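You operate a simulated robot arm through the tools that you are given. There is no shell and no other tool.

You are at the controls of a simulated robot arm. One attempt, no reset.

Task
Dab filler on the yellow hook and leaf tile, then tray the hook.
Fine: once on the hook's top, twice on the tile's corner; white pen back in its pot, hook in the white tray.

The check looks at the end state, three seconds after you hand in, the way a careful person would. Anything else that was tipped, shoved, dropped, spilled or broken makes it a failure.

Robot
A 6-joint arm with a two-finger parallel gripper, fixed in place. Base frame: the origin is on the floor under the middle of its stand, x ahead of it, y to its left, z up; the work surface is at about z = 90. Lengths are in cm, angles in degrees, forces in N, time in s.
With the tool pointing down near the work surface it reaches from about 14 to 84 cm from the base axis. Its first joint turns from -166.0 to 166.0 degrees. Payload 3.91 kg.
Tool frame: the origin (TCP) lies between the finger pads and is the grasp point; the fingertips stand 3 cm ahead of it; z points along the fingers, y is the line along which they close. The gripper opens to 11 cm. The fingers are 2 cm wide and 1 cm thick; the gripper's body (4.8 by 11.2 cm) begins 5.5 cm behind the TCP.
Orientation is told as [roll, pitch, yaw] about the base's x, y, z axes, in that order, counted from this pose: with the fingers straight down and closing along the base's y, the tool's x points along the base's -x, its y along +y and its z along -z.

Tools
- The arm moves only by the tool nudge_tool. Its argument "steps" is text: rows parted by semicolons, each of 7 numbers parted by spaces: the closure, from 0 (fully open) to 1 (shut), then the shift along the tool's x, y, z in units of 300 mm (1.0 is 300 mm), then the turn, a rotation vector about the tool's x, y, z in units of 60 degrees (1.0 is 60 degrees). In form: hand tx ty tz rx ry rz; .... A call has 1 to 20 rows; each row is the pose to reach, as a shift and turn from the pose commanded when the call began, along the tool's axes at that moment. A call with a number of a shift or a turn outside -1 to 1 is refused whole. Each row takes 0.2 s and may step no farther than 5 cm and 8.6 degrees from the row before; otherwise, or with a gripper value out of range, the whole call is refused. Where a pose cannot be reached the arm comes as near as it can. A force on the tool above 90 N (or 10 N above the force at the start of the call, whichever is more), or a blocked arm, ends the call early, and 0.2 s more pass. Each finger travels about 10.8 cm/s and halts on what it meets, pressing with about 40 N; the grip force reading is that of the motor and also rises with nothing between the fingers. The clock runs only during rows and for 0.2 s after the last one: add rows that repeat a pose to give the fingers time. It gives the time, the measured TCP pose, the force on the tool (base axes), the opening and the grip force at its end, in the units of the frame above (readings bear some noise), with the torque about the TCP (base axes, N m) and any sound that the robot's microphone picked up.
- Cameras (640 x 400 px; columns grow to the right, rows downward): "scene" is fixed at [40.07, 50.04, 153.91]; the picture's right is [-1.00, -0.03, 0.00], its down [-0.01, 0.38, -0.93] and it looks along [0.03, -0.93, -0.38] (base axes); focal length 331 px, centre (320, 200). "wrist" rides on the gripper at [7.7, 0.7, -11.4] in the tool frame; the picture's right is [-0.09, 1.00, 0.00], its down [-0.80, -0.07, -0.59] and it looks along [-0.59, -0.05, 0.80] (tool axes); focal length 270 px, centre (320, 200). There is no depth. A picture from a camera that has moved, and an enlarged one, comes with that camera's place and axes in the base frame and with its lens.
- grab_frame(camera): a new picture of that camera. The clock stands still meanwhile.
- raise_lower(by): slides the trunk up (or, below 0, down) by that many cm; the arm rides with it, the base frame stays. It gives what a move gives, with no picture.
- zoom(camera, box): a new picture of the part [left, top, right, bottom] of that camera's present view, enlarged. The clock stands still meanwhile.
- hand_in(): hands the job in; it is judged then, once.

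Places have to be worked out from the pictures, the camera data and where the tool is seen. Open the gripper and draw the arm clear of the work before you hand the job in, unless the task says otherwise.

The tools are called after "Emit:" by a JSON object that holds its "method" and its "body". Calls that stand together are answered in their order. nudge_tool: Moves the arm, as the interface text tells. Its arguments: {"type":"object","properties":{"steps":{"type":"string"}},"required":["steps"]} The other tools are called the same way: raise_lower (by) moves the trunk up or down; grab_frame (camera) takes a picture; zoom (camera, box) takes an enlarged picture of a part of a camera's view; hand_in () hands the job in.

At the start:

```text
time: 0.0
position: [10.03, -34.41, 125.52]
orientation: [0.0, 0.0, 0.0]
wrist_force: [0.5, 0.3, 0.2]
wrist_torque: [-0.02, 0.0, 0.01]
width: 11.01
grasp_force: 0.0
trunk travel left (down, up): [-45.0, 9.0]
```

scene: 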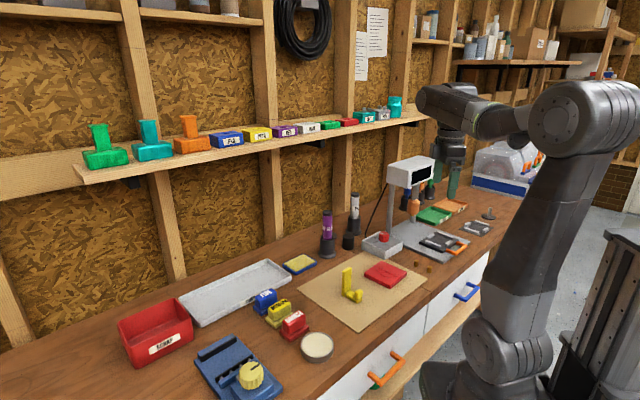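
wrist: 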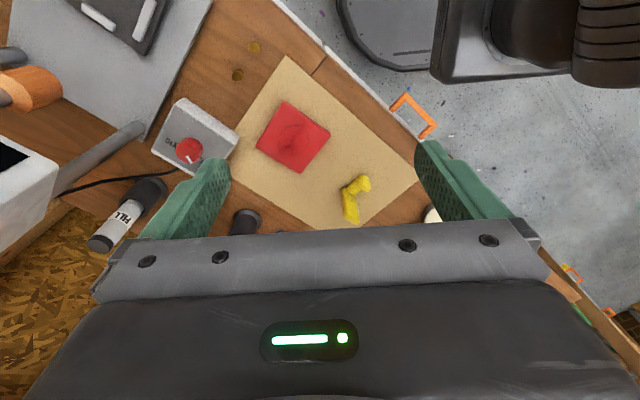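

I'll begin by looking closely at the scene: the yellow hook, red leaf tile, pens in pots and the tray.

Emit:
{"method": "zoom", "body": {"camera": "scene", "box": [280, 180, 460, 340]}}

Emit:
{"method": "zoom", "body": {"camera": "scene", "box": [100, 230, 340, 400]}}

Emit:
{"method": "zoom", "body": {"camera": "wrist", "box": [80, 40, 440, 265]}}

Emit:
{"method": "zoom", "body": {"camera": "scene", "box": [340, 130, 520, 280]}}

```text
2.50 times, centred on (370, 260) of scene
camera zoom: at [40.07, 50.04, 153.91], right [-1.0, -0.03, 0.0], down [-0.01, 0.38, -0.93], along [0.03, -0.93, -0.38], focal length 828 px, centre (195, 50)
```

zoom: 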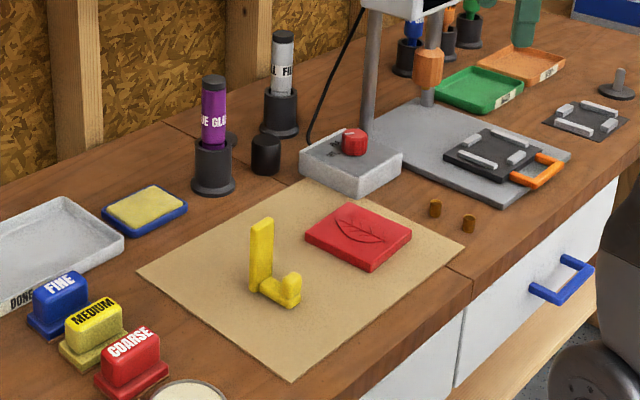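

```text
2.35 times, centred on (220, 315) of scene
camera zoom: at [40.07, 50.04, 153.91], right [-1.0, -0.03, 0.0], down [-0.01, 0.38, -0.93], along [0.03, -0.93, -0.38], focal length 780 px, centre (555, -71)
```

zoom: 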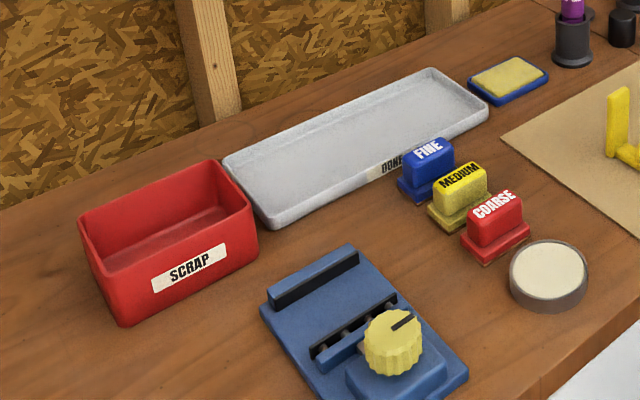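

```text
1.78 times, centred on (260, 152) of wrist
camera zoom: at [2.33, -33.69, 137.03], right [0.09, 1.0, 0.0], down [0.8, -0.07, 0.59], along [0.59, -0.05, -0.8], focal length 480 px, centre (427, 284)
```

zoom: 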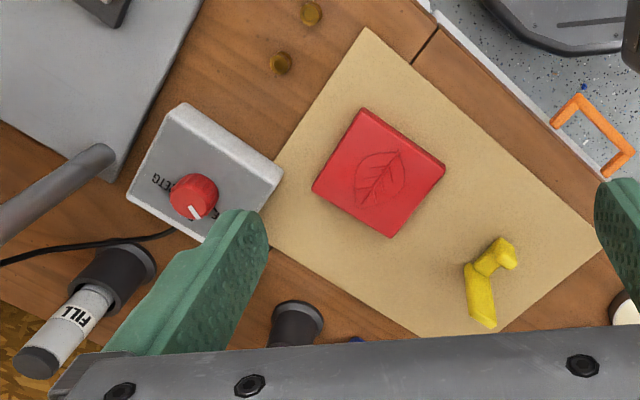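

```text
2.67 times, centred on (430, 205) of scene
camera zoom: at [40.07, 50.04, 153.91], right [-1.0, -0.03, 0.0], down [-0.01, 0.38, -0.93], along [0.03, -0.93, -0.38], focal length 884 px, centre (27, 187)
```

zoom: 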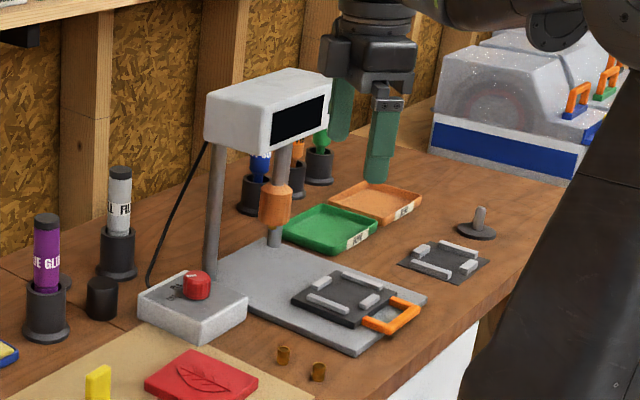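

The filler pen stands in a pot at about (30, -72), near the 45° wall and its shelf. The hook is at about (35, -30) with its top near z 100, the tile at about (22, -41), and the DONE tray runs from about (58, -43) to (79, -22). I'll move over the mat, turning the wrist so the camera faces outward, to get better views.

Emit:
{"method": "nudge_tool", "body": {"steps": "0 -0.05 -0.03 0 0 0 0.125; 0 -0.1 -0.06 0 0 0 0.25; 0 -0.15 -0.09 0 0 0 0.375; 0 -0.2 -0.12 0 0 0 0.5; 0 -0.25 -0.15 0 0 0 0.625; 0 -0.3 -0.18 0 0 0 0.75; 0 -0.35 -0.21 0 0 0 0.875; 0 -0.4 -0.25 0 0 0 1.0; 0 -0.4 -0.25 0 0 0 1.0"}}

Emit:
{"method": "grab_frame", "body": {"camera": "wrist"}}

Emit:
{"method": "grab_frame", "body": {"camera": "scene"}}

```text
time: 2.0
position: [21.88, -41.91, 125.42]
orientation: [0.0, -0.1, -60.1]
wrist_force: [-0.5, 0.0, 0.3]
wrist_torque: [0.02, 0.04, 0.0]
width: 11.0
grasp_force: 0.1
trunk travel left (down, up): [-45.0, 9.0]
```

```text
taken
camera wrist: at [18.8, -34.9, 137.02], right [0.91, 0.42, 0.0], down [0.34, -0.73, 0.59], along [0.25, -0.54, -0.8], focal length 270 px, centre (320, 200)
```

wrist: 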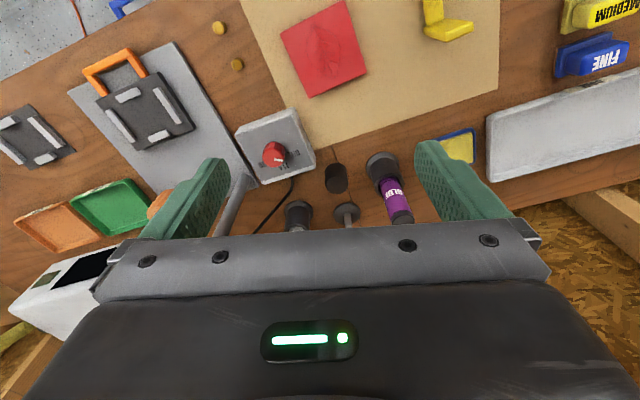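

```text
taken
```

scene: 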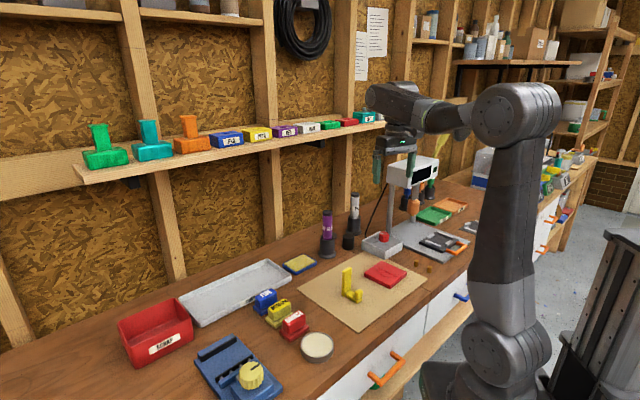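

The wrist now faces the wall. I'll zoom in on the pots and tile.

Emit:
{"method": "zoom", "body": {"camera": "wrist", "box": [220, 100, 440, 240]}}

Emit:
{"method": "zoom", "body": {"camera": "wrist", "box": [240, 0, 520, 175]}}

Emit:
{"method": "zoom", "body": {"camera": "scene", "box": [280, 80, 480, 260]}}

```text
2.86 times, centred on (330, 170) of wrist
camera zoom: at [18.8, -34.9, 137.02], right [0.91, 0.42, 0.0], down [0.34, -0.73, 0.59], along [0.25, -0.54, -0.8], focal length 772 px, centre (291, 286)
```

zoom: 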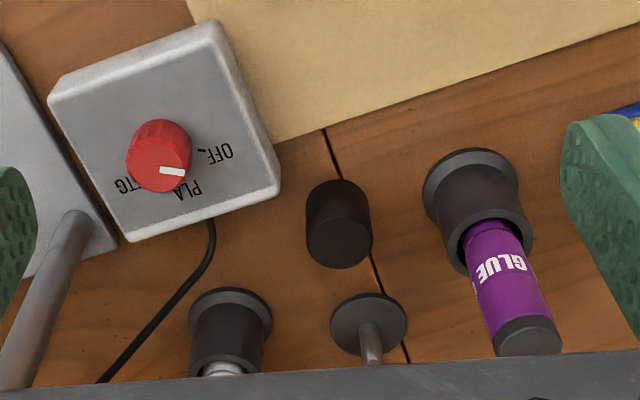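

```text
2.29 times, centred on (380, 88) of wrist
camera zoom: at [18.8, -34.9, 137.02], right [0.91, 0.42, 0.0], down [0.34, -0.73, 0.59], along [0.25, -0.54, -0.8], focal length 618 px, centre (183, 457)
```

zoom: 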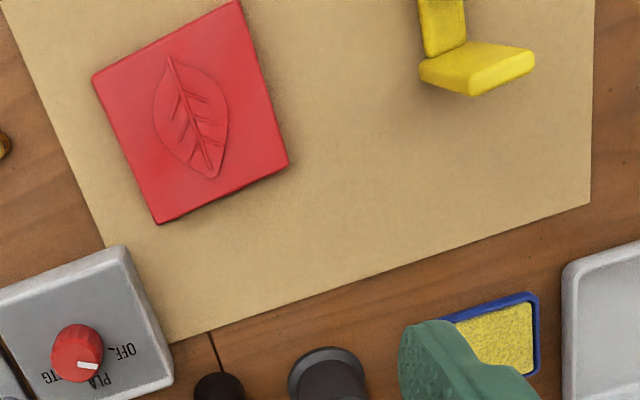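

```text
2.22 times, centred on (380, 170) of scene
camera zoom: at [40.07, 50.04, 153.91], right [-1.0, -0.03, 0.0], down [-0.01, 0.38, -0.93], along [0.03, -0.93, -0.38], focal length 736 px, centre (187, 267)
```

zoom: 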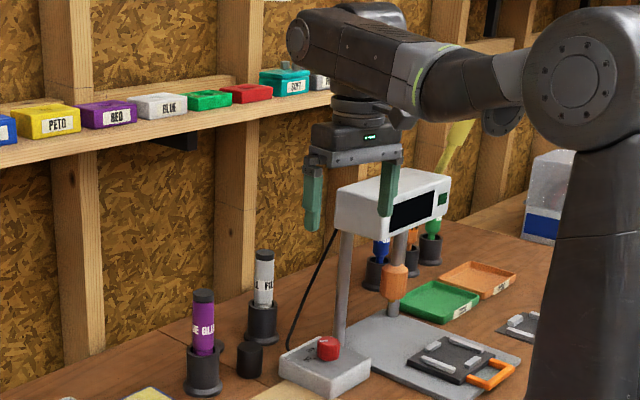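

There is a dial box, GLUE pen, a short black cylinder and a stemmed disc near the FILL pot, which I place at about (30.4, -71.2). A vertical tool there would bring the wrist near the shelf, so I'll yaw 15° more and then tilt the tool 45° so the fingers point outward.

Emit:
{"method": "nudge_tool", "body": {"steps": "0 0 0 0 0 0 0.125; 0 0 0 0 0 0 0.25; 0 0 0 0 0 0 0.25"}}

Emit:
{"method": "nudge_tool", "body": {"steps": "0 0 0 0 0 -0.125 0; 0 0 0 0 0 -0.25 0; 0 0 0 0 0 -0.375 0; 0 0 0 0 0 -0.5 0; 0 0 0 0 0 -0.625 0; 0 0 0 0 0 -0.75 0; 0 0 0 0 0 -0.75 0"}}

Emit:
{"method": "grab_frame", "body": {"camera": "wrist"}}

Emit:
{"method": "grab_frame", "body": {"camera": "scene"}}

```text
time: 2.8
position: [21.95, -41.99, 125.48]
orientation: [0.1, 0.1, -75.1]
wrist_force: [0.0, 0.0, -0.2]
wrist_torque: [0.01, 0.01, -0.02]
width: 10.99
grasp_force: 0.0
trunk travel left (down, up): [-45.0, 9.0]
```

```text
time: 4.4
position: [21.98, -41.96, 125.38]
orientation: [0.0, -45.1, -75.0]
wrist_force: [0.4, -0.5, -0.3]
wrist_torque: [0.0, -0.03, 0.02]
width: 10.99
grasp_force: 0.1
trunk travel left (down, up): [-45.0, 9.0]
```

```text
taken
camera wrist: at [19.21, -28.62, 128.23], right [0.98, 0.2, 0.06], down [-0.03, -0.16, 0.99], along [0.21, -0.97, -0.15], focal length 270 px, centre (320, 200)
```

wrist: 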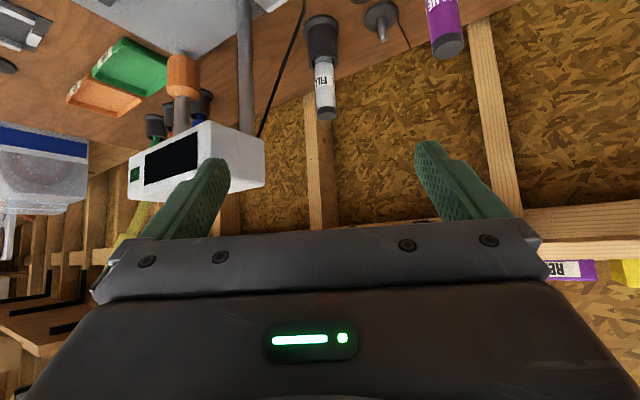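

```text
taken
```

scene: 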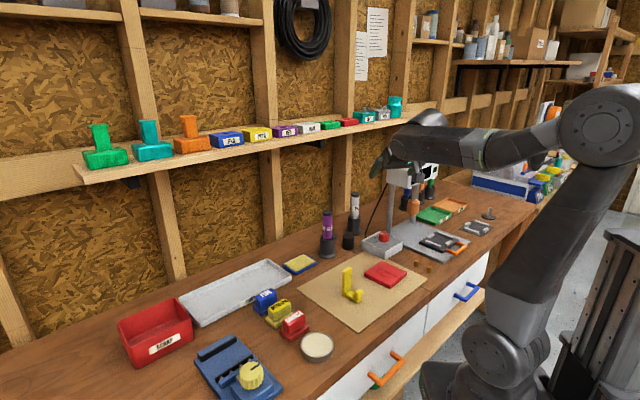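

The wrist view now looks outward (upside down), showing the FILL pen. I'll zoom for accurate pen geometry.

Emit:
{"method": "zoom", "body": {"camera": "wrist", "box": [270, 0, 430, 130]}}

Emit:
{"method": "zoom", "body": {"camera": "scene", "box": [310, 170, 410, 270]}}

```text
3.08 times, centred on (350, 65) of wrist
camera zoom: at [19.21, -28.62, 128.23], right [0.98, 0.2, 0.06], down [-0.03, -0.16, 0.99], along [0.21, -0.97, -0.15], focal length 832 px, centre (228, 615)
```

zoom: 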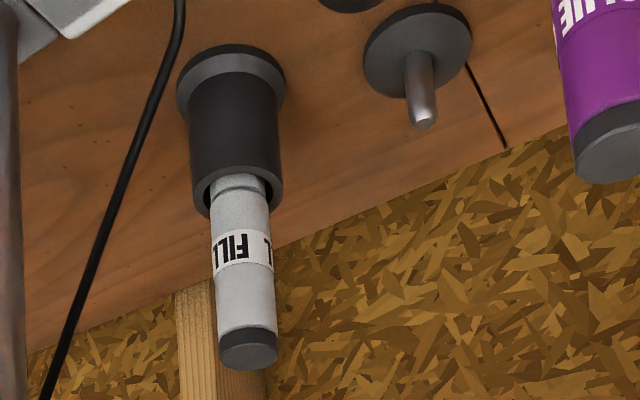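

```text
4.00 times, centred on (360, 220) of scene
camera zoom: at [40.07, 50.04, 153.91], right [-1.0, -0.03, 0.0], down [-0.01, 0.38, -0.93], along [0.03, -0.93, -0.38], focal length 1325 px, centre (160, 120)
```

zoom: 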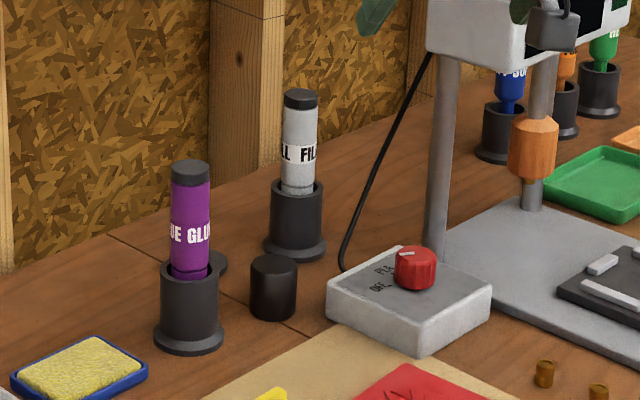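

Pen axis is near (30.45, -70.9), its top at z 107, pot rim at z 97, and diameter about 3.4 cm. I'll advance to a pre-grasp point 15 cm back along the tool axis.

Emit:
{"method": "nudge_tool", "body": {"steps": "0 -0.03 0.004 0.124 0 0 0; 0.1 -0.06 0.007 0.248 0 0 0; 0.2 -0.089 0.011 0.372 0 0 0; 0.2 -0.119 0.015 0.496 0 0 0; 0.2 -0.149 0.018 0.62 0 0 0; 0.2 -0.178 0.022 0.743 0 0 0; 0.2 -0.178 0.022 0.743 0 0 0"}}

Emit:
{"method": "grab_frame", "body": {"camera": "wrist"}}

Emit:
{"method": "grab_frame", "body": {"camera": "scene"}}

```text
time: 6.0
position: [27.59, -60.71, 113.48]
orientation: [0.0, -45.0, -75.0]
wrist_force: [0.6, 0.2, 0.4]
wrist_torque: [-0.02, -0.03, -0.02]
width: 8.8
grasp_force: 0.1
trunk travel left (down, up): [-45.0, 9.0]
```

```text
taken
camera wrist: at [24.79, -47.39, 116.19], right [0.98, 0.2, 0.06], down [-0.03, -0.16, 0.99], along [0.21, -0.97, -0.15], focal length 270 px, centre (320, 200)
```

wrist: 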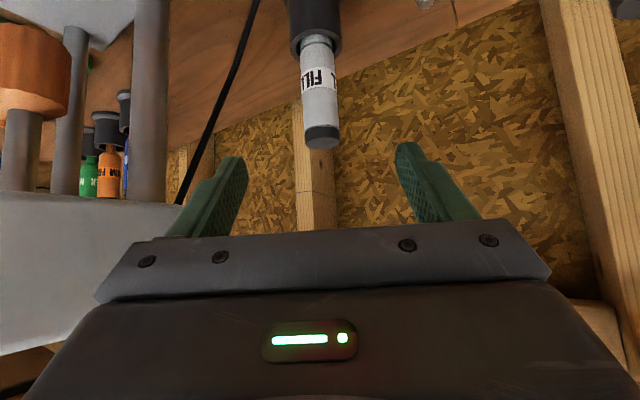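

```text
taken
```

scene: 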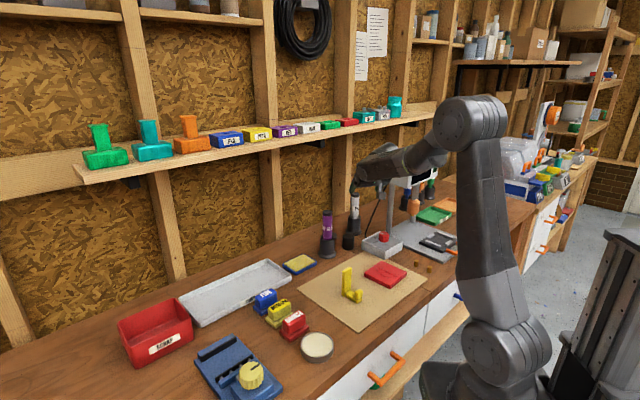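

The pen lines up with the gap between the fingers, and the gauge head stays about 4 cm clear of the gripper's side. I'll advance 15 cm along the tool axis so the fingers straddle the pen at z ≈ 102.8.

Emit:
{"method": "nudge_tool", "body": {"steps": "0.2 0.0005 0.0005 0.1 0 0 0; 0.2 0.001 0.001 0.2 0 0 0; 0.2 0.0015 0.0015 0.3 0 0 0; 0.2 0.002 0.002 0.4 0 0 0; 0.2 0.0026 0.0026 0.5 0 0 0; 0.2 0.0026 0.0026 0.5 0 0 0"}}

Emit:
{"method": "grab_frame", "body": {"camera": "wrist"}}

Emit:
{"method": "zoom", "body": {"camera": "scene", "box": [300, 120, 480, 270]}}

```text
time: 7.4
position: [30.34, -70.77, 102.71]
orientation: [0.0, -45.0, -75.0]
wrist_force: [0.5, -0.2, 0.1]
wrist_torque: [0.03, 0.03, -0.02]
width: 8.79
grasp_force: 0.1
trunk travel left (down, up): [-45.0, 9.0]
```

```text
taken
camera wrist: at [27.63, -57.46, 105.55], right [0.98, 0.2, 0.06], down [-0.03, -0.16, 0.99], along [0.21, -0.97, -0.15], focal length 270 px, centre (320, 200)
```

wrist: 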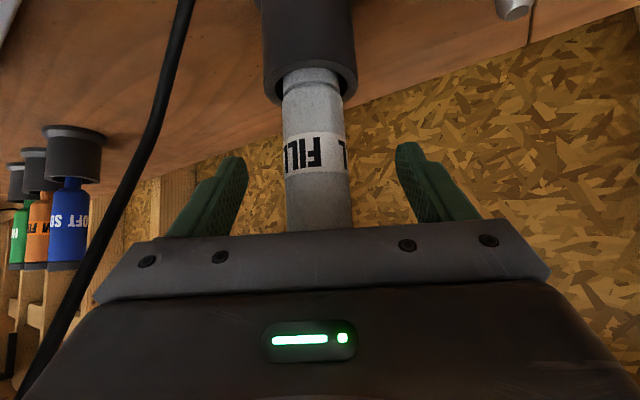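

```text
2.67 times, centred on (390, 195) of scene
camera zoom: at [40.07, 50.04, 153.91], right [-1.0, -0.03, 0.0], down [-0.01, 0.38, -0.93], along [0.03, -0.93, -0.38], focal length 884 px, centre (133, 213)
```

zoom: 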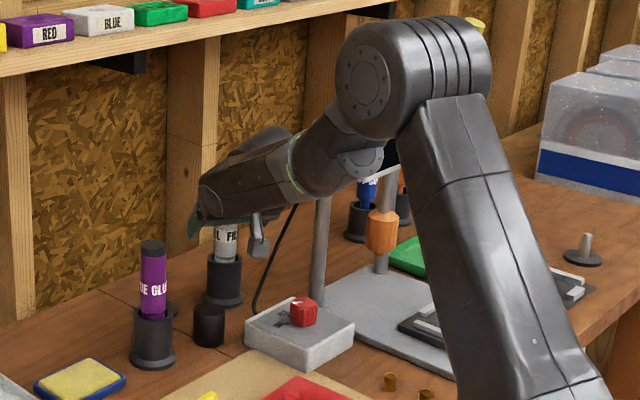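

The pen sits centrally between the fingers. Closing on it.

Emit:
{"method": "nudge_tool", "body": {"steps": "0.5 0 0 0 0 0 0; 1 0 0 0 0 0 0; 1 0 0 0 0 0 0; 1 0 0 0 0 0 0; 1 0 0 0 0 0 0"}}

Emit:
{"method": "grab_frame", "body": {"camera": "wrist"}}

```text
time: 8.6
position: [30.37, -70.76, 102.83]
orientation: [0.0, -45.0, -75.0]
wrist_force: [0.0, -0.3, 0.5]
wrist_torque: [-0.02, 0.0, -0.04]
width: 3.22
grasp_force: 40.4
trunk travel left (down, up): [-45.0, 9.0]
```

```text
taken
camera wrist: at [27.62, -57.44, 105.57], right [0.98, 0.2, 0.06], down [-0.03, -0.16, 0.99], along [0.2, -0.97, -0.15], focal length 270 px, centre (320, 200)
```

wrist: 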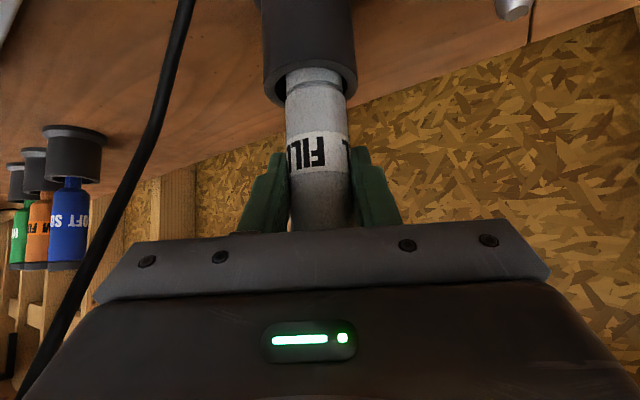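

Pen gripped (3.2 cm wide). Lifting straight up, slowly at first.

Emit:
{"method": "nudge_tool", "body": {"steps": "1 -0.012 0 -0.012 0 0 0; 1 -0.024 0 -0.024 0 0 0; 1 -0.047 0 -0.047 0 0 0; 1 -0.047 0 -0.047 0 0 0"}}

Emit:
{"method": "grab_frame", "body": {"camera": "wrist"}}

```text
time: 9.6
position: [30.4, -70.81, 104.82]
orientation: [0.0, -45.0, -75.0]
wrist_force: [0.2, -0.4, -0.6]
wrist_torque: [0.04, 0.02, -0.03]
width: 3.24
grasp_force: 39.7
trunk travel left (down, up): [-45.0, 9.0]
```

```text
taken
camera wrist: at [27.68, -57.47, 107.6], right [0.98, 0.2, 0.06], down [-0.03, -0.16, 0.99], along [0.21, -0.97, -0.15], focal length 270 px, centre (320, 200)
```

wrist: 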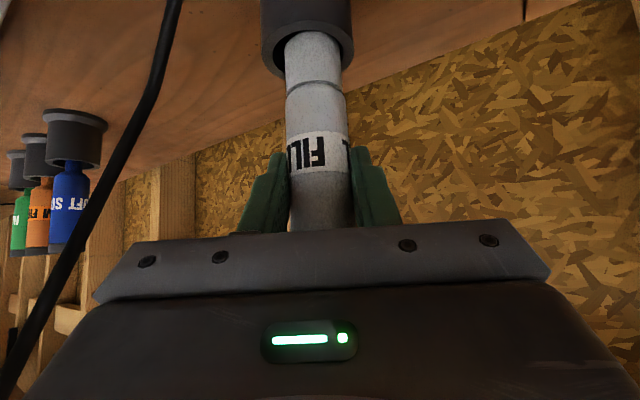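

The pen slides out cleanly. Lifting a further 8 cm.

Emit:
{"method": "nudge_tool", "body": {"steps": "1 -0.047 0 -0.047 0 0 0; 1 -0.094 0 -0.094 0 0 0; 1 -0.141 0 -0.141 0 0 0; 1 -0.189 0 -0.189 0 0 0; 1 -0.189 0 -0.189 0 0 0"}}

Emit:
{"method": "grab_frame", "body": {"camera": "wrist"}}

Emit:
{"method": "zoom", "body": {"camera": "scene", "box": [300, 120, 480, 270]}}

```text
time: 10.8
position: [30.46, -70.87, 112.92]
orientation: [-0.1, -45.0, -75.0]
wrist_force: [0.3, 0.2, -1.2]
wrist_torque: [-0.01, 0.01, -0.01]
width: 3.24
grasp_force: 39.8
trunk travel left (down, up): [-45.0, 9.0]
```

```text
taken
camera wrist: at [27.68, -57.5, 115.62], right [0.98, 0.2, 0.06], down [-0.03, -0.16, 0.99], along [0.21, -0.97, -0.15], focal length 270 px, centre (320, 200)
```

wrist: 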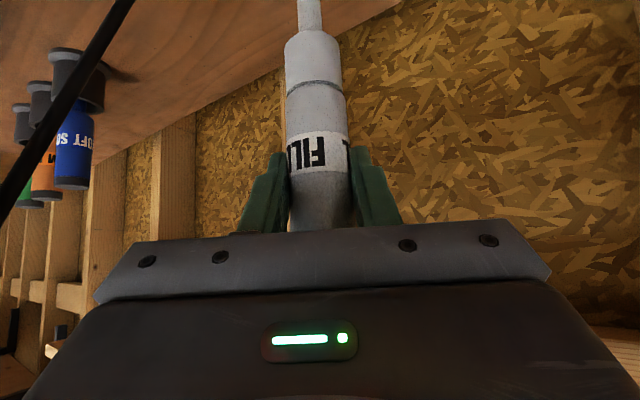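

```text
2.67 times, centred on (390, 195) of scene
camera zoom: at [40.07, 50.04, 153.91], right [-1.0, -0.03, 0.0], down [-0.01, 0.38, -0.93], along [0.03, -0.93, -0.38], focal length 884 px, centre (133, 213)
```

zoom: 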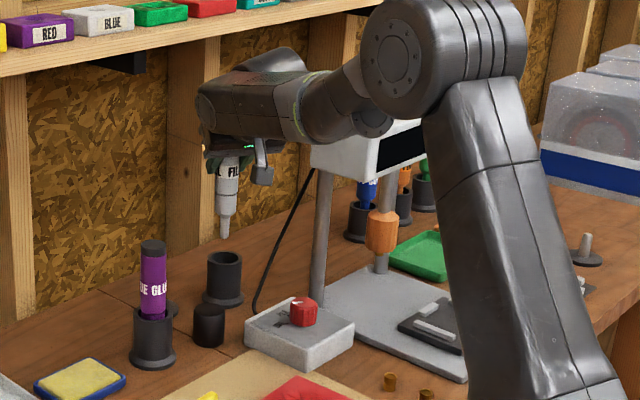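

The pen is out with its nozzle about 12 cm below the TCP (tip z ≈ 100.8). I'll back away toward the mat and rise a bit.

Emit:
{"method": "nudge_tool", "body": {"steps": "1 0.048 0.027 -0.096 0 0 0; 1 0.096 0.054 -0.192 0 0 0; 1 0.144 0.081 -0.287 0 0 0; 1 0.192 0.109 -0.383 0 0 0; 1 0.24 0.136 -0.479 0 0 0; 1 0.287 0.163 -0.574 0 0 0; 1 0.287 0.163 -0.574 0 0 0"}}

Emit:
{"method": "nudge_tool", "body": {"steps": "1 0 0 0 -0.088 0 -0.088; 1 0 0 0 -0.177 0 -0.177; 1 0 0 0 -0.265 0 -0.265; 1 0 0 0 -0.3536 0 -0.3536; 1 0 0 0 -0.3536 0 -0.3536"}}

Emit:
{"method": "grab_frame", "body": {"camera": "wrist"}}

Emit:
{"method": "grab_frame", "body": {"camera": "scene"}}

```text
time: 12.4
position: [30.47, -51.79, 119.04]
orientation: [0.1, -45.0, -75.0]
wrist_force: [-0.6, 0.7, -0.3]
wrist_torque: [0.01, -0.04, 0.04]
width: 3.23
grasp_force: 40.0
trunk travel left (down, up): [-45.0, 9.0]
```

```text
time: 13.6
position: [30.44, -51.88, 119.0]
orientation: [0.0, -45.0, -45.1]
wrist_force: [0.2, 0.1, -1.1]
wrist_torque: [0.03, -0.02, 0.03]
width: 3.24
grasp_force: 40.1
trunk travel left (down, up): [-45.0, 9.0]
```

```text
taken
camera wrist: at [21.44, -41.81, 121.71], right [0.75, 0.66, 0.06], down [0.05, -0.15, 0.99], along [0.66, -0.73, -0.15], focal length 270 px, centre (320, 200)
```

wrist: 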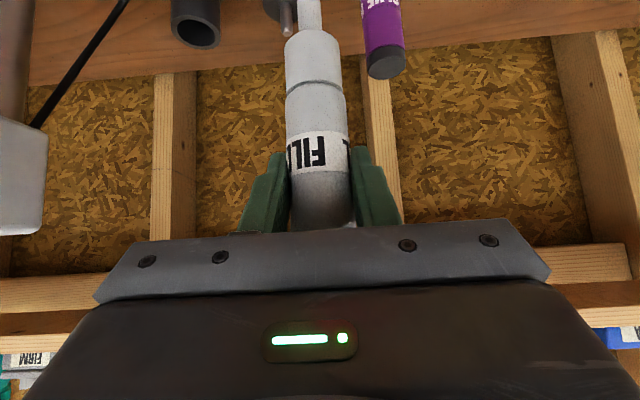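

```text
taken
```

scene: 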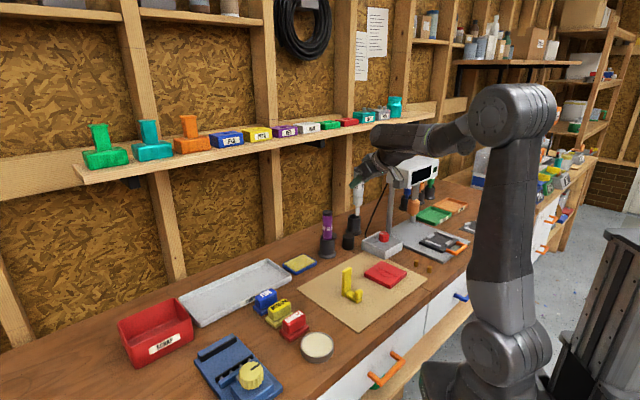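

Next I move to a viewing spot short of the hook, so the wrist camera can see it along the 45° direction and I can triangulate its top with the scene camera.

Emit:
{"method": "nudge_tool", "body": {"steps": "1 0.085 0.087 -0.085 0 0 0; 1 0.169 0.174 -0.169 0 0 0; 1 0.254 0.261 -0.254 0 0 0; 1 0.338 0.348 -0.338 0 0 0; 1 0.423 0.435 -0.423 0 0 0; 1 0.507 0.522 -0.507 0 0 0; 1 0.592 0.609 -0.592 0 0 0; 1 0.592 0.609 -0.592 0 0 0"}}

Emit:
{"method": "grab_frame", "body": {"camera": "wrist"}}

Emit:
{"method": "zoom", "body": {"camera": "scene", "box": [290, 180, 450, 320]}}

```text
time: 15.4
position: [25.52, -21.34, 118.93]
orientation: [-0.1, -44.7, -45.0]
wrist_force: [-0.6, -0.2, -0.8]
wrist_torque: [-0.02, -0.03, -0.02]
width: 3.22
grasp_force: 40.1
trunk travel left (down, up): [-45.0, 9.0]
```

```text
taken
camera wrist: at [16.54, -11.25, 121.69], right [0.75, 0.66, 0.06], down [0.06, -0.15, 0.99], along [0.66, -0.74, -0.15], focal length 270 px, centre (320, 200)
```

wrist: 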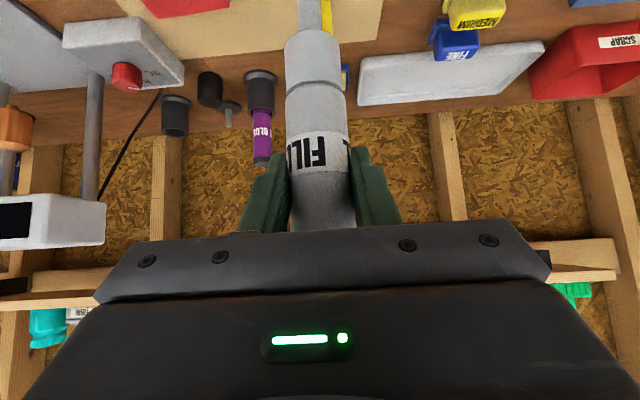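

```text
2.86 times, centred on (370, 250) of scene
camera zoom: at [40.07, 50.04, 153.91], right [-1.0, -0.03, 0.0], down [-0.01, 0.38, -0.93], along [0.03, -0.93, -0.38], focal length 947 px, centre (177, 57)
```

zoom: 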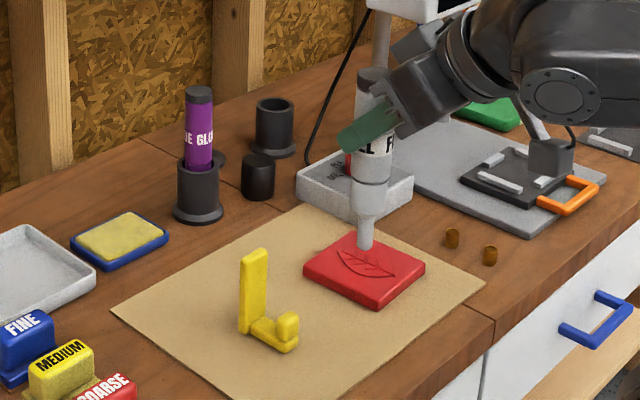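

The hook's top pokes out behind the pen in the wrist view. Zooming on both for a precise fix.

Emit:
{"method": "zoom", "body": {"camera": "wrist", "box": [270, 0, 390, 75]}}

Emit:
{"method": "zoom", "body": {"camera": "scene", "box": [330, 250, 410, 310]}}

```text
5.33 times, centred on (330, 38) of wrist
camera zoom: at [16.54, -11.25, 121.69], right [0.75, 0.66, 0.06], down [0.06, -0.15, 0.99], along [0.66, -0.74, -0.15], focal length 1442 px, centre (267, 1067)
```

zoom: 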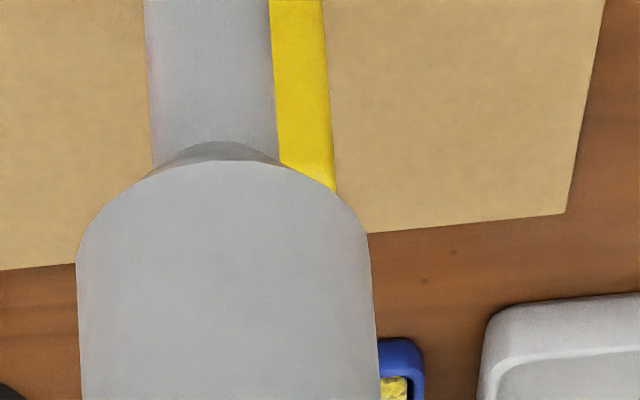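

```text
6.67 times, centred on (370, 280) of scene
camera zoom: at [40.07, 50.04, 153.91], right [-1.0, -0.03, 0.0], down [-0.01, 0.38, -0.93], along [0.03, -0.93, -0.38], focal length 2209 px, centre (-13, -333)
```

zoom: 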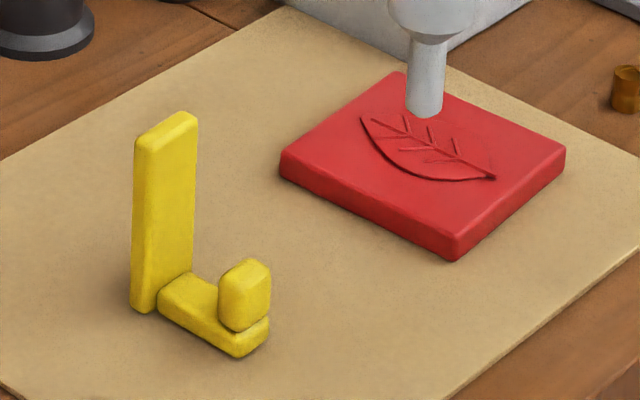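

The pen hides the hook's upper corner. I'll shift sideways 7 cm and lower 5 cm so the wrist camera sees the hook clear of the pen.

Emit:
{"method": "nudge_tool", "body": {"steps": "1 0 -0.12 0 0 0 0; 1 0 -0.233 0 0 0 0; 1 0.059 -0.233 0.059 0 0 0; 1 0.118 -0.233 0.118 0 0 0; 1 0.118 -0.233 0.118 0 0 0"}}

Emit:
{"method": "grab_frame", "body": {"camera": "wrist"}}

Emit:
{"method": "zoom", "body": {"camera": "wrist", "box": [300, 0, 460, 100]}}

```text
time: 16.6
position: [20.63, -26.28, 114.0]
orientation: [-0.1, -45.0, -44.9]
wrist_force: [-1.0, -0.3, -1.3]
wrist_torque: [-0.03, 0.02, -0.01]
width: 3.23
grasp_force: 40.1
trunk travel left (down, up): [-45.0, 9.0]
```

```text
taken
camera wrist: at [11.59, -16.09, 116.65], right [0.75, 0.66, 0.06], down [0.05, -0.15, 0.99], along [0.66, -0.74, -0.15], focal length 270 px, centre (320, 200)
```

wrist: 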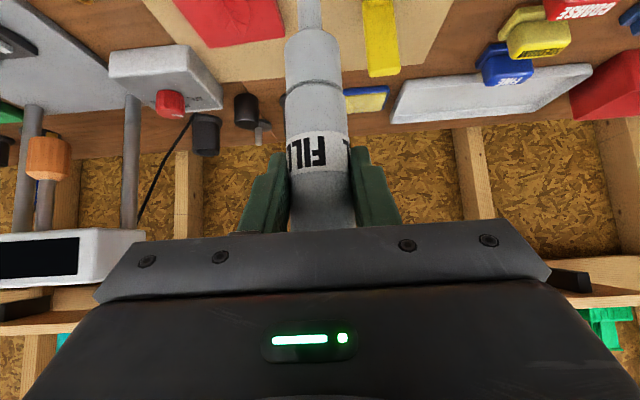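

```text
4.00 times, centred on (380, 50) of wrist
camera zoom: at [11.59, -16.09, 116.65], right [0.75, 0.66, 0.06], down [0.05, -0.15, 0.99], along [0.66, -0.74, -0.15], focal length 1081 px, centre (80, 800)
```

zoom: 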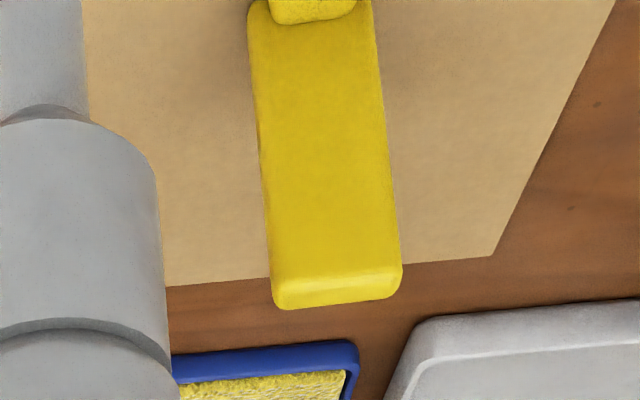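

Triangulating both views, the hook's top centre is at about (35.05, -30.5, 99.5), a plate top about 3 × 1 cm. I'll move the nozzle above it with roughly 4 cm of clearance.

Emit:
{"method": "nudge_tool", "body": {"steps": "1 -0.0471 0 -0.0471 0 0 0; 1 -0.1248 0.0601 0.0306 0 0 0; 1 -0.2024 0.1202 0.1083 0 0 0; 1 -0.2801 0.1803 0.186 0 0 0; 1 -0.3577 0.2404 0.2637 0 0 0; 1 -0.3577 0.2404 0.2637 0 0 0"}}

Emit:
{"method": "zoom", "body": {"camera": "scene", "box": [300, 220, 400, 310]}}

Emit:
{"method": "grab_frame", "body": {"camera": "wrist"}}

```text
time: 18.0
position: [34.99, -30.25, 115.98]
orientation: [0.0, -45.0, -45.0]
wrist_force: [0.7, 0.5, -1.0]
wrist_torque: [-0.02, 0.03, -0.01]
width: 3.24
grasp_force: 40.4
trunk travel left (down, up): [-45.0, 9.0]
```

```text
4.44 times, centred on (350, 265) of scene
camera zoom: at [40.07, 50.04, 153.91], right [-1.0, -0.03, 0.0], down [-0.01, 0.38, -0.93], along [0.03, -0.93, -0.38], focal length 1472 px, centre (187, -89)
```

zoom: 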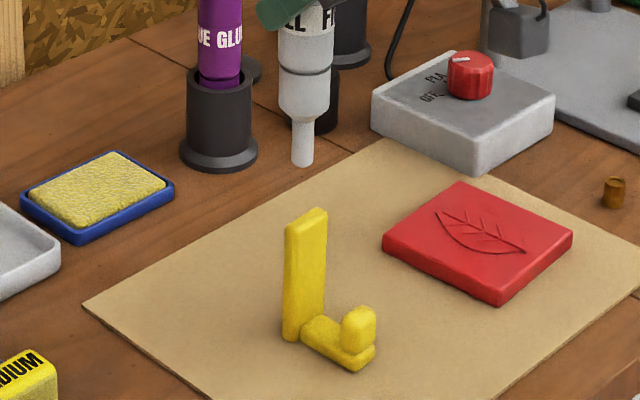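

```text
taken
camera wrist: at [26.02, -20.3, 118.71], right [0.75, 0.66, 0.06], down [0.05, -0.15, 0.99], along [0.66, -0.73, -0.15], focal length 270 px, centre (320, 200)
```

wrist: 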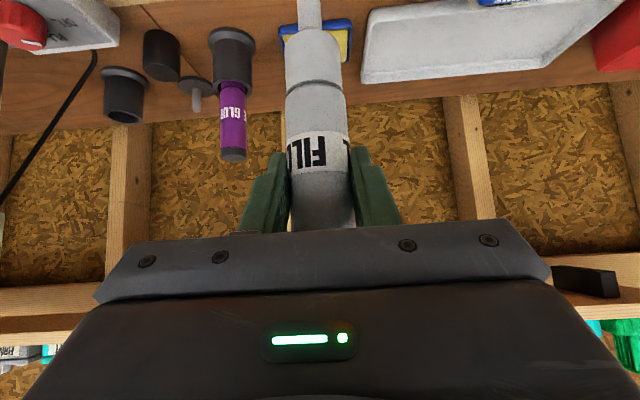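

The nozzle is slightly off toward one end of the post top (≈0.5 cm) but centred across its thickness. I'll correct a little and descend about 3.2 cm, leaving about 1 cm.

Emit:
{"method": "nudge_tool", "body": {"steps": "1 0.0363 -0.0133 0.0392 0 0 0; 1 0.0545 -0.0133 0.0588 0 0 0; 1 0.0726 -0.0133 0.0783 0 0 0; 1 0.0726 -0.0133 0.0783 0 0 0"}}

Emit:
{"method": "zoom", "body": {"camera": "scene", "box": [320, 235, 384, 275]}}

```text
time: 19.0
position: [34.77, -30.78, 112.74]
orientation: [-0.1, -45.0, -45.0]
wrist_force: [-0.2, -0.1, -0.4]
wrist_torque: [0.01, 0.01, 0.01]
width: 3.23
grasp_force: 39.7
trunk travel left (down, up): [-45.0, 9.0]
```

```text
10.00 times, centred on (352, 255) of scene
camera zoom: at [40.07, 50.04, 153.91], right [-1.0, -0.03, 0.0], down [-0.01, 0.38, -0.93], along [0.03, -0.93, -0.38], focal length 3313 px, centre (0, -350)
```

zoom: 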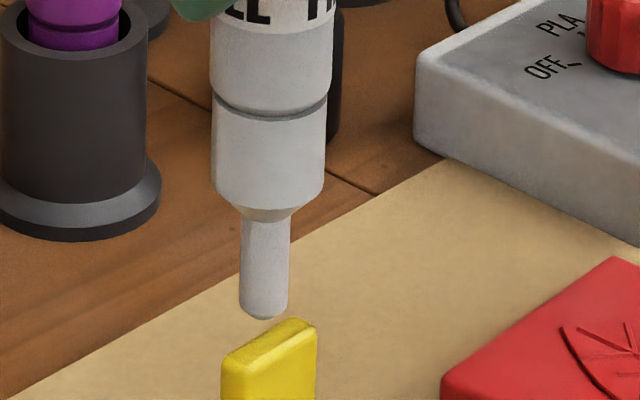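

The nozzle is centred above the post, gap about 1 cm. Descend 0.6 cm, then in 1 mm steps watching the force.

Emit:
{"method": "nudge_tool", "body": {"steps": "1 0.0071 0 0.0071 0 0 0; 1 0.0141 0 0.0141 0 0 0; 1 0.0141 0 0.0141 0 0 0"}}

Emit:
{"method": "zoom", "body": {"camera": "scene", "box": [320, 235, 384, 275]}}

```text
time: 19.8
position: [34.8, -30.77, 112.07]
orientation: [0.0, -45.0, -45.1]
wrist_force: [1.1, 0.2, -0.4]
wrist_torque: [-0.02, 0.01, -0.01]
width: 3.21
grasp_force: 40.1
trunk travel left (down, up): [-45.0, 9.0]
```

```text
10.00 times, centred on (352, 255) of scene
camera zoom: at [40.07, 50.04, 153.91], right [-1.0, -0.03, 0.0], down [-0.01, 0.38, -0.93], along [0.03, -0.93, -0.38], focal length 3313 px, centre (0, -350)
```

zoom: 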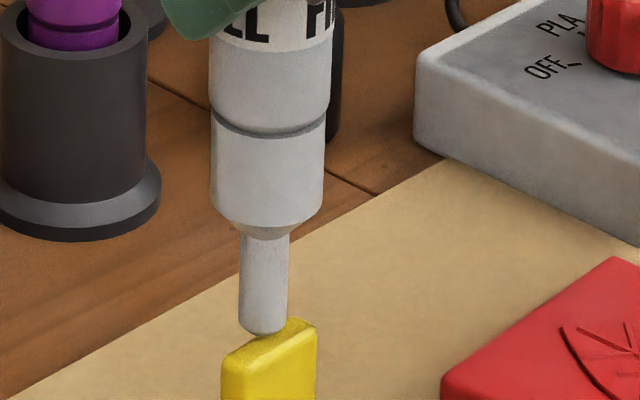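

Gap is about 0.4 cm now. Going down 2 mm, checking force.

Emit:
{"method": "nudge_tool", "body": {"steps": "1 0.0024 0 0.0024 0 0 0; 1 0.0047 0 0.0047 0 0 0; 1 0.0047 0 0.0047 0 0 0"}}

```text
time: 20.6
position: [34.98, -30.75, 112.0]
orientation: [0.1, -45.1, -45.1]
wrist_force: [0.0, -0.5, 7.0]
wrist_torque: [-0.13, 0.02, 0.03]
width: 3.22
grasp_force: 40.0
trunk travel left (down, up): [-45.0, 9.0]
```

There's a 7 N upward force: the nozzle is touching. Checking the picture before lifting.

Emit:
{"method": "zoom", "body": {"camera": "scene", "box": [320, 235, 384, 275]}}

```text
10.00 times, centred on (352, 255) of scene
camera zoom: at [40.07, 50.04, 153.91], right [-1.0, -0.03, 0.0], down [-0.01, 0.38, -0.93], along [0.03, -0.93, -0.38], focal length 3313 px, centre (0, -350)
```

zoom: 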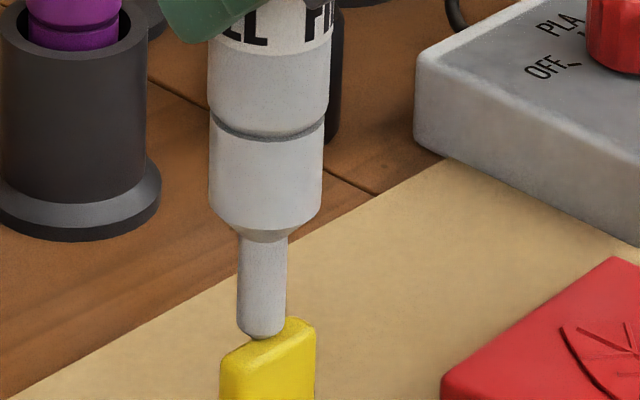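

Contact is clear and the hook is steady. Lifting straight up to look at the mark.

Emit:
{"method": "nudge_tool", "body": {"steps": "1 -0.012 0 -0.012 0 0 0; 1 -0.047 0 -0.047 0 0 0; 1 -0.118 0 -0.118 0 0 0; 1 -0.118 0 -0.118 0 0 0"}}

Emit:
{"method": "zoom", "body": {"camera": "scene", "box": [320, 235, 384, 275]}}

Emit:
{"method": "grab_frame", "body": {"camera": "scene"}}

```text
time: 21.6
position: [34.94, -30.7, 116.83]
orientation: [0.0, -45.0, -44.9]
wrist_force: [0.7, -0.3, -0.1]
wrist_torque: [0.01, -0.01, 0.0]
width: 3.23
grasp_force: 40.1
trunk travel left (down, up): [-45.0, 9.0]
```

```text
10.00 times, centred on (352, 255) of scene
camera zoom: at [40.07, 50.04, 153.91], right [-1.0, -0.03, 0.0], down [-0.01, 0.38, -0.93], along [0.03, -0.93, -0.38], focal length 3313 px, centre (0, -350)
```

zoom: 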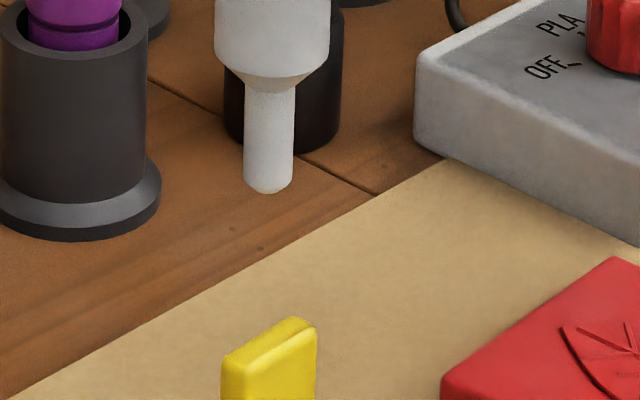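

```text
taken
```

scene: 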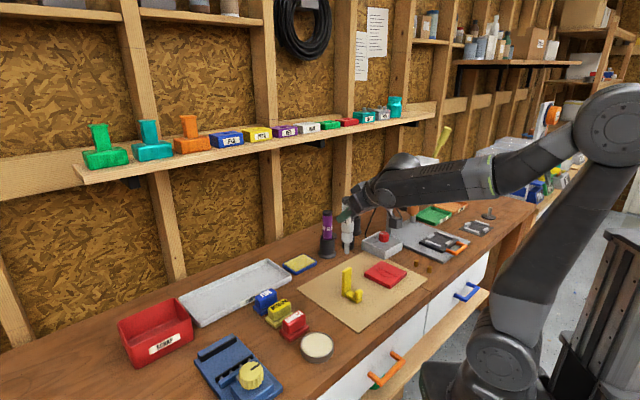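

No obvious mark yet. Zooming harder on the hook's top and nozzle tip.

Emit:
{"method": "zoom", "body": {"camera": "scene", "box": [338, 250, 362, 280]}}

Emit:
{"method": "zoom", "body": {"camera": "wrist", "box": [270, 0, 370, 130]}}

```text
13.33 times, centred on (350, 265) of scene
camera zoom: at [40.07, 50.04, 153.91], right [-1.0, -0.03, 0.0], down [-0.01, 0.38, -0.93], along [0.03, -0.93, -0.38], focal length 4418 px, centre (-80, -667)
```

zoom: 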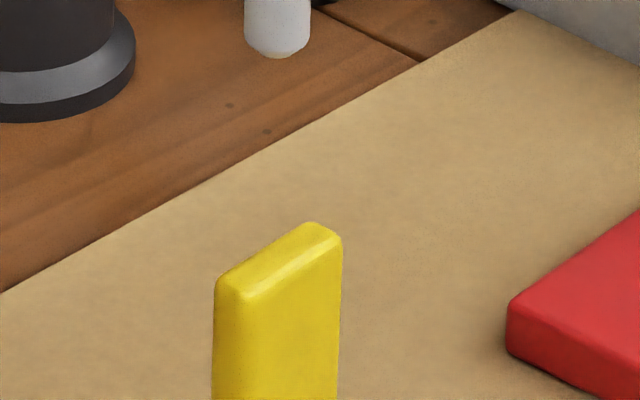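

```text
3.08 times, centred on (320, 65) of wrist
camera zoom: at [25.83, -20.6, 119.64], right [0.75, 0.66, 0.06], down [0.05, -0.15, 0.99], along [0.66, -0.73, -0.15], focal length 832 px, centre (320, 615)
```

zoom: 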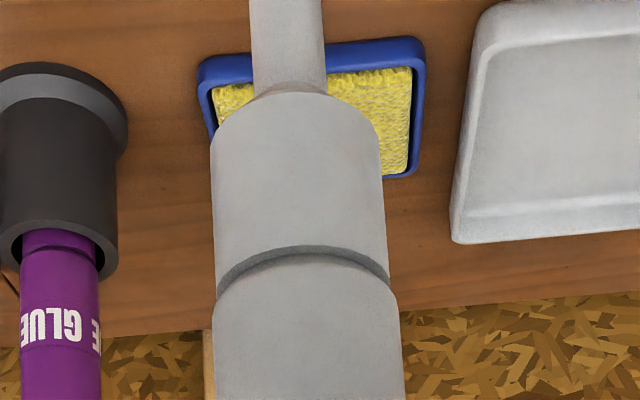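

No mark is visible from here; the wrist camera can look at the hook's top from nearby, so I'll step aside for a close look.

Emit:
{"method": "nudge_tool", "body": {"steps": "1 0.055 -0.0766 -0.055 0 0 0; 1 0.11 -0.153 -0.11 0 0 0; 1 0.1657 -0.2297 -0.1657 0 0 0; 1 0.2105 -0.2297 -0.121 0 0 0; 1 0.2553 -0.2297 -0.076 0 0 0; 1 0.2553 -0.2297 -0.076 0 0 0"}}

Emit:
{"method": "grab_frame", "body": {"camera": "wrist"}}

Emit:
{"method": "zoom", "body": {"camera": "wrist", "box": [370, 0, 450, 50]}}

```text
time: 23.0
position: [25.1, -30.56, 113.13]
orientation: [0.0, -44.9, -45.0]
wrist_force: [0.5, -0.1, -0.4]
wrist_torque: [0.0, 0.01, 0.03]
width: 3.21
grasp_force: 39.7
trunk travel left (down, up): [-45.0, 9.0]
```

```text
taken
camera wrist: at [16.0, -20.52, 115.88], right [0.75, 0.66, 0.06], down [0.05, -0.15, 0.99], along [0.66, -0.74, -0.15], focal length 270 px, centre (320, 200)
```

wrist: 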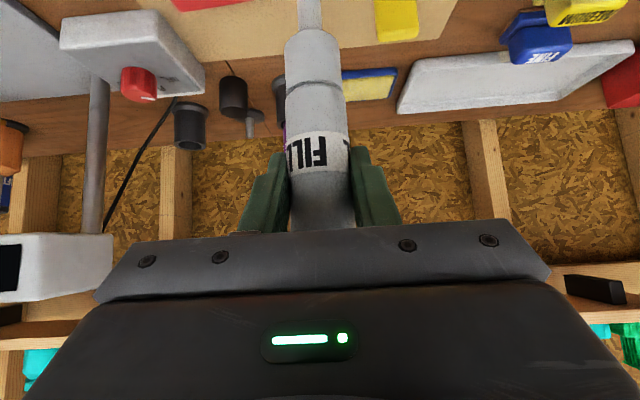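

```text
8.00 times, centred on (410, 25) of wrist
camera zoom: at [16.0, -20.52, 115.88], right [0.75, 0.66, 0.06], down [0.05, -0.15, 0.99], along [0.66, -0.74, -0.15], focal length 2162 px, centre (-400, 1600)
```

zoom: 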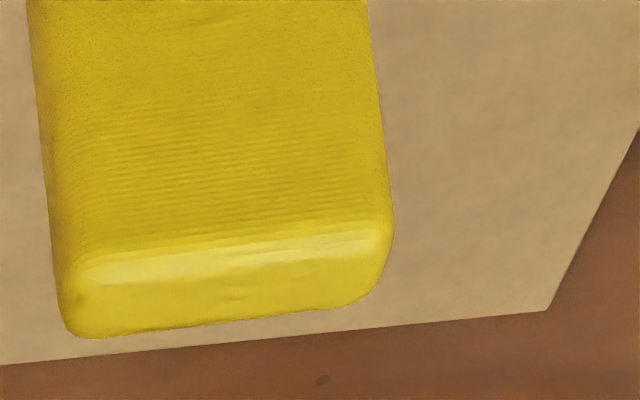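

The top face is clean, so the light 7 N touch left no filler. I'll go back above the post and press more firmly, holding within one continuous contact and watching for filler.

Emit:
{"method": "nudge_tool", "body": {"steps": "1 -0.0897 0 -0.0897 0 0 0; 1 -0.145 0.0766 -0.0345 0 0 0; 1 -0.2 0.153 0.0205 0 0 0; 1 -0.2553 0.2297 0.076 0 0 0; 1 -0.2053 0.2297 0.126 0 0 0; 1 -0.1563 0.2297 0.175 0 0 0; 1 -0.1563 0.2297 0.175 0 0 0"}}

Emit:
{"method": "zoom", "body": {"camera": "scene", "box": [320, 235, 384, 275]}}

```text
time: 24.6
position: [34.99, -30.7, 112.55]
orientation: [0.0, -45.0, -45.0]
wrist_force: [0.0, 0.1, -0.3]
wrist_torque: [-0.01, -0.03, 0.01]
width: 3.17
grasp_force: 39.8
trunk travel left (down, up): [-45.0, 9.0]
```

```text
10.00 times, centred on (352, 255) of scene
camera zoom: at [40.07, 50.04, 153.91], right [-1.0, -0.03, 0.0], down [-0.01, 0.38, -0.93], along [0.03, -0.93, -0.38], focal length 3313 px, centre (0, -350)
```

zoom: 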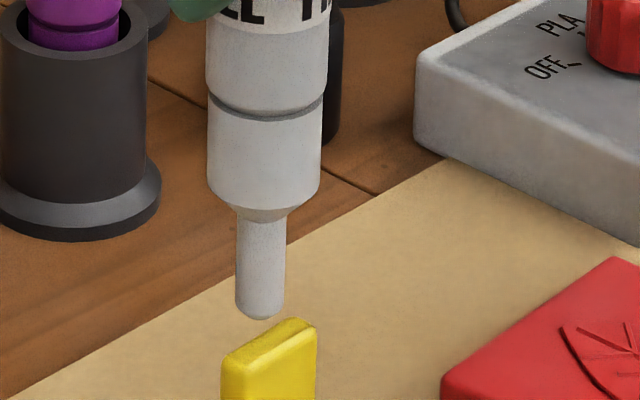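

Descending into contact again with a slight centring shift and holding about 0.6 s.

Emit:
{"method": "nudge_tool", "body": {"steps": "1 0.008 -0.0067 0.008 0 0 0; 1 0.012 -0.0067 0.012 0 0 0; 1 0.0165 -0.0067 0.0165 0 0 0; 1 0.0165 -0.0067 0.0165 0 0 0; 1 0.0165 -0.0067 0.0165 0 0 0"}}

Emit:
{"method": "zoom", "body": {"camera": "scene", "box": [330, 245, 370, 275]}}

```text
time: 25.8
position: [34.72, -30.79, 111.96]
orientation: [0.1, -45.0, -45.1]
wrist_force: [0.6, 0.1, 2.0]
wrist_torque: [-0.04, -0.01, 0.0]
width: 3.19
grasp_force: 40.0
trunk travel left (down, up): [-45.0, 9.0]
```

```text
13.33 times, centred on (350, 260) of scene
camera zoom: at [40.07, 50.04, 153.91], right [-1.0, -0.03, 0.0], down [-0.01, 0.38, -0.93], along [0.03, -0.93, -0.38], focal length 4418 px, centre (-80, -600)
```

zoom: 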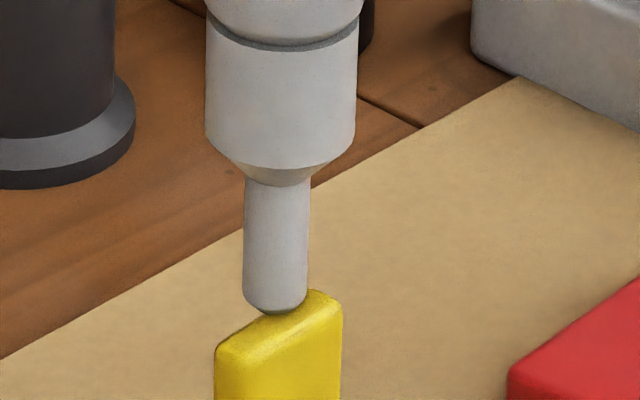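

In light contact (2 N). Pressing 2 mm further and holding.

Emit:
{"method": "nudge_tool", "body": {"steps": "1 0.0024 0 0.0024 0 0 0; 1 0.0047 0 0.0047 0 0 0; 1 0.0047 0 0.0047 0 0 0; 1 0.0047 0 0.0047 0 0 0"}}

Emit:
{"method": "zoom", "body": {"camera": "scene", "box": [330, 245, 370, 275]}}

```text
time: 26.8
position: [34.7, -30.8, 111.82]
orientation: [0.0, -45.2, -45.0]
wrist_force: [0.0, -2.4, 15.6]
wrist_torque: [-0.38, -0.04, 0.02]
width: 3.24
grasp_force: 40.2
trunk travel left (down, up): [-45.0, 9.0]
```

```text
13.33 times, centred on (350, 260) of scene
camera zoom: at [40.07, 50.04, 153.91], right [-1.0, -0.03, 0.0], down [-0.01, 0.38, -0.93], along [0.03, -0.93, -0.38], focal length 4418 px, centre (-80, -600)
```

zoom: 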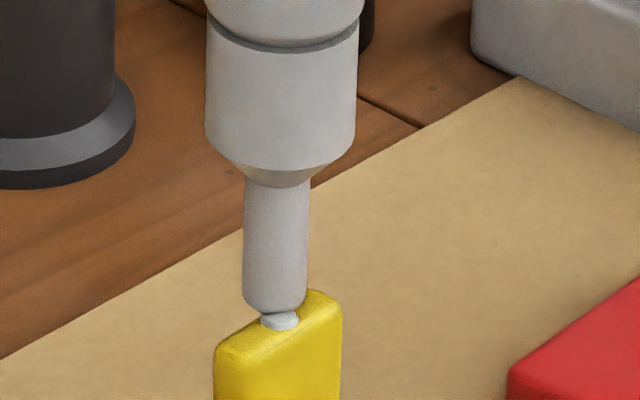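

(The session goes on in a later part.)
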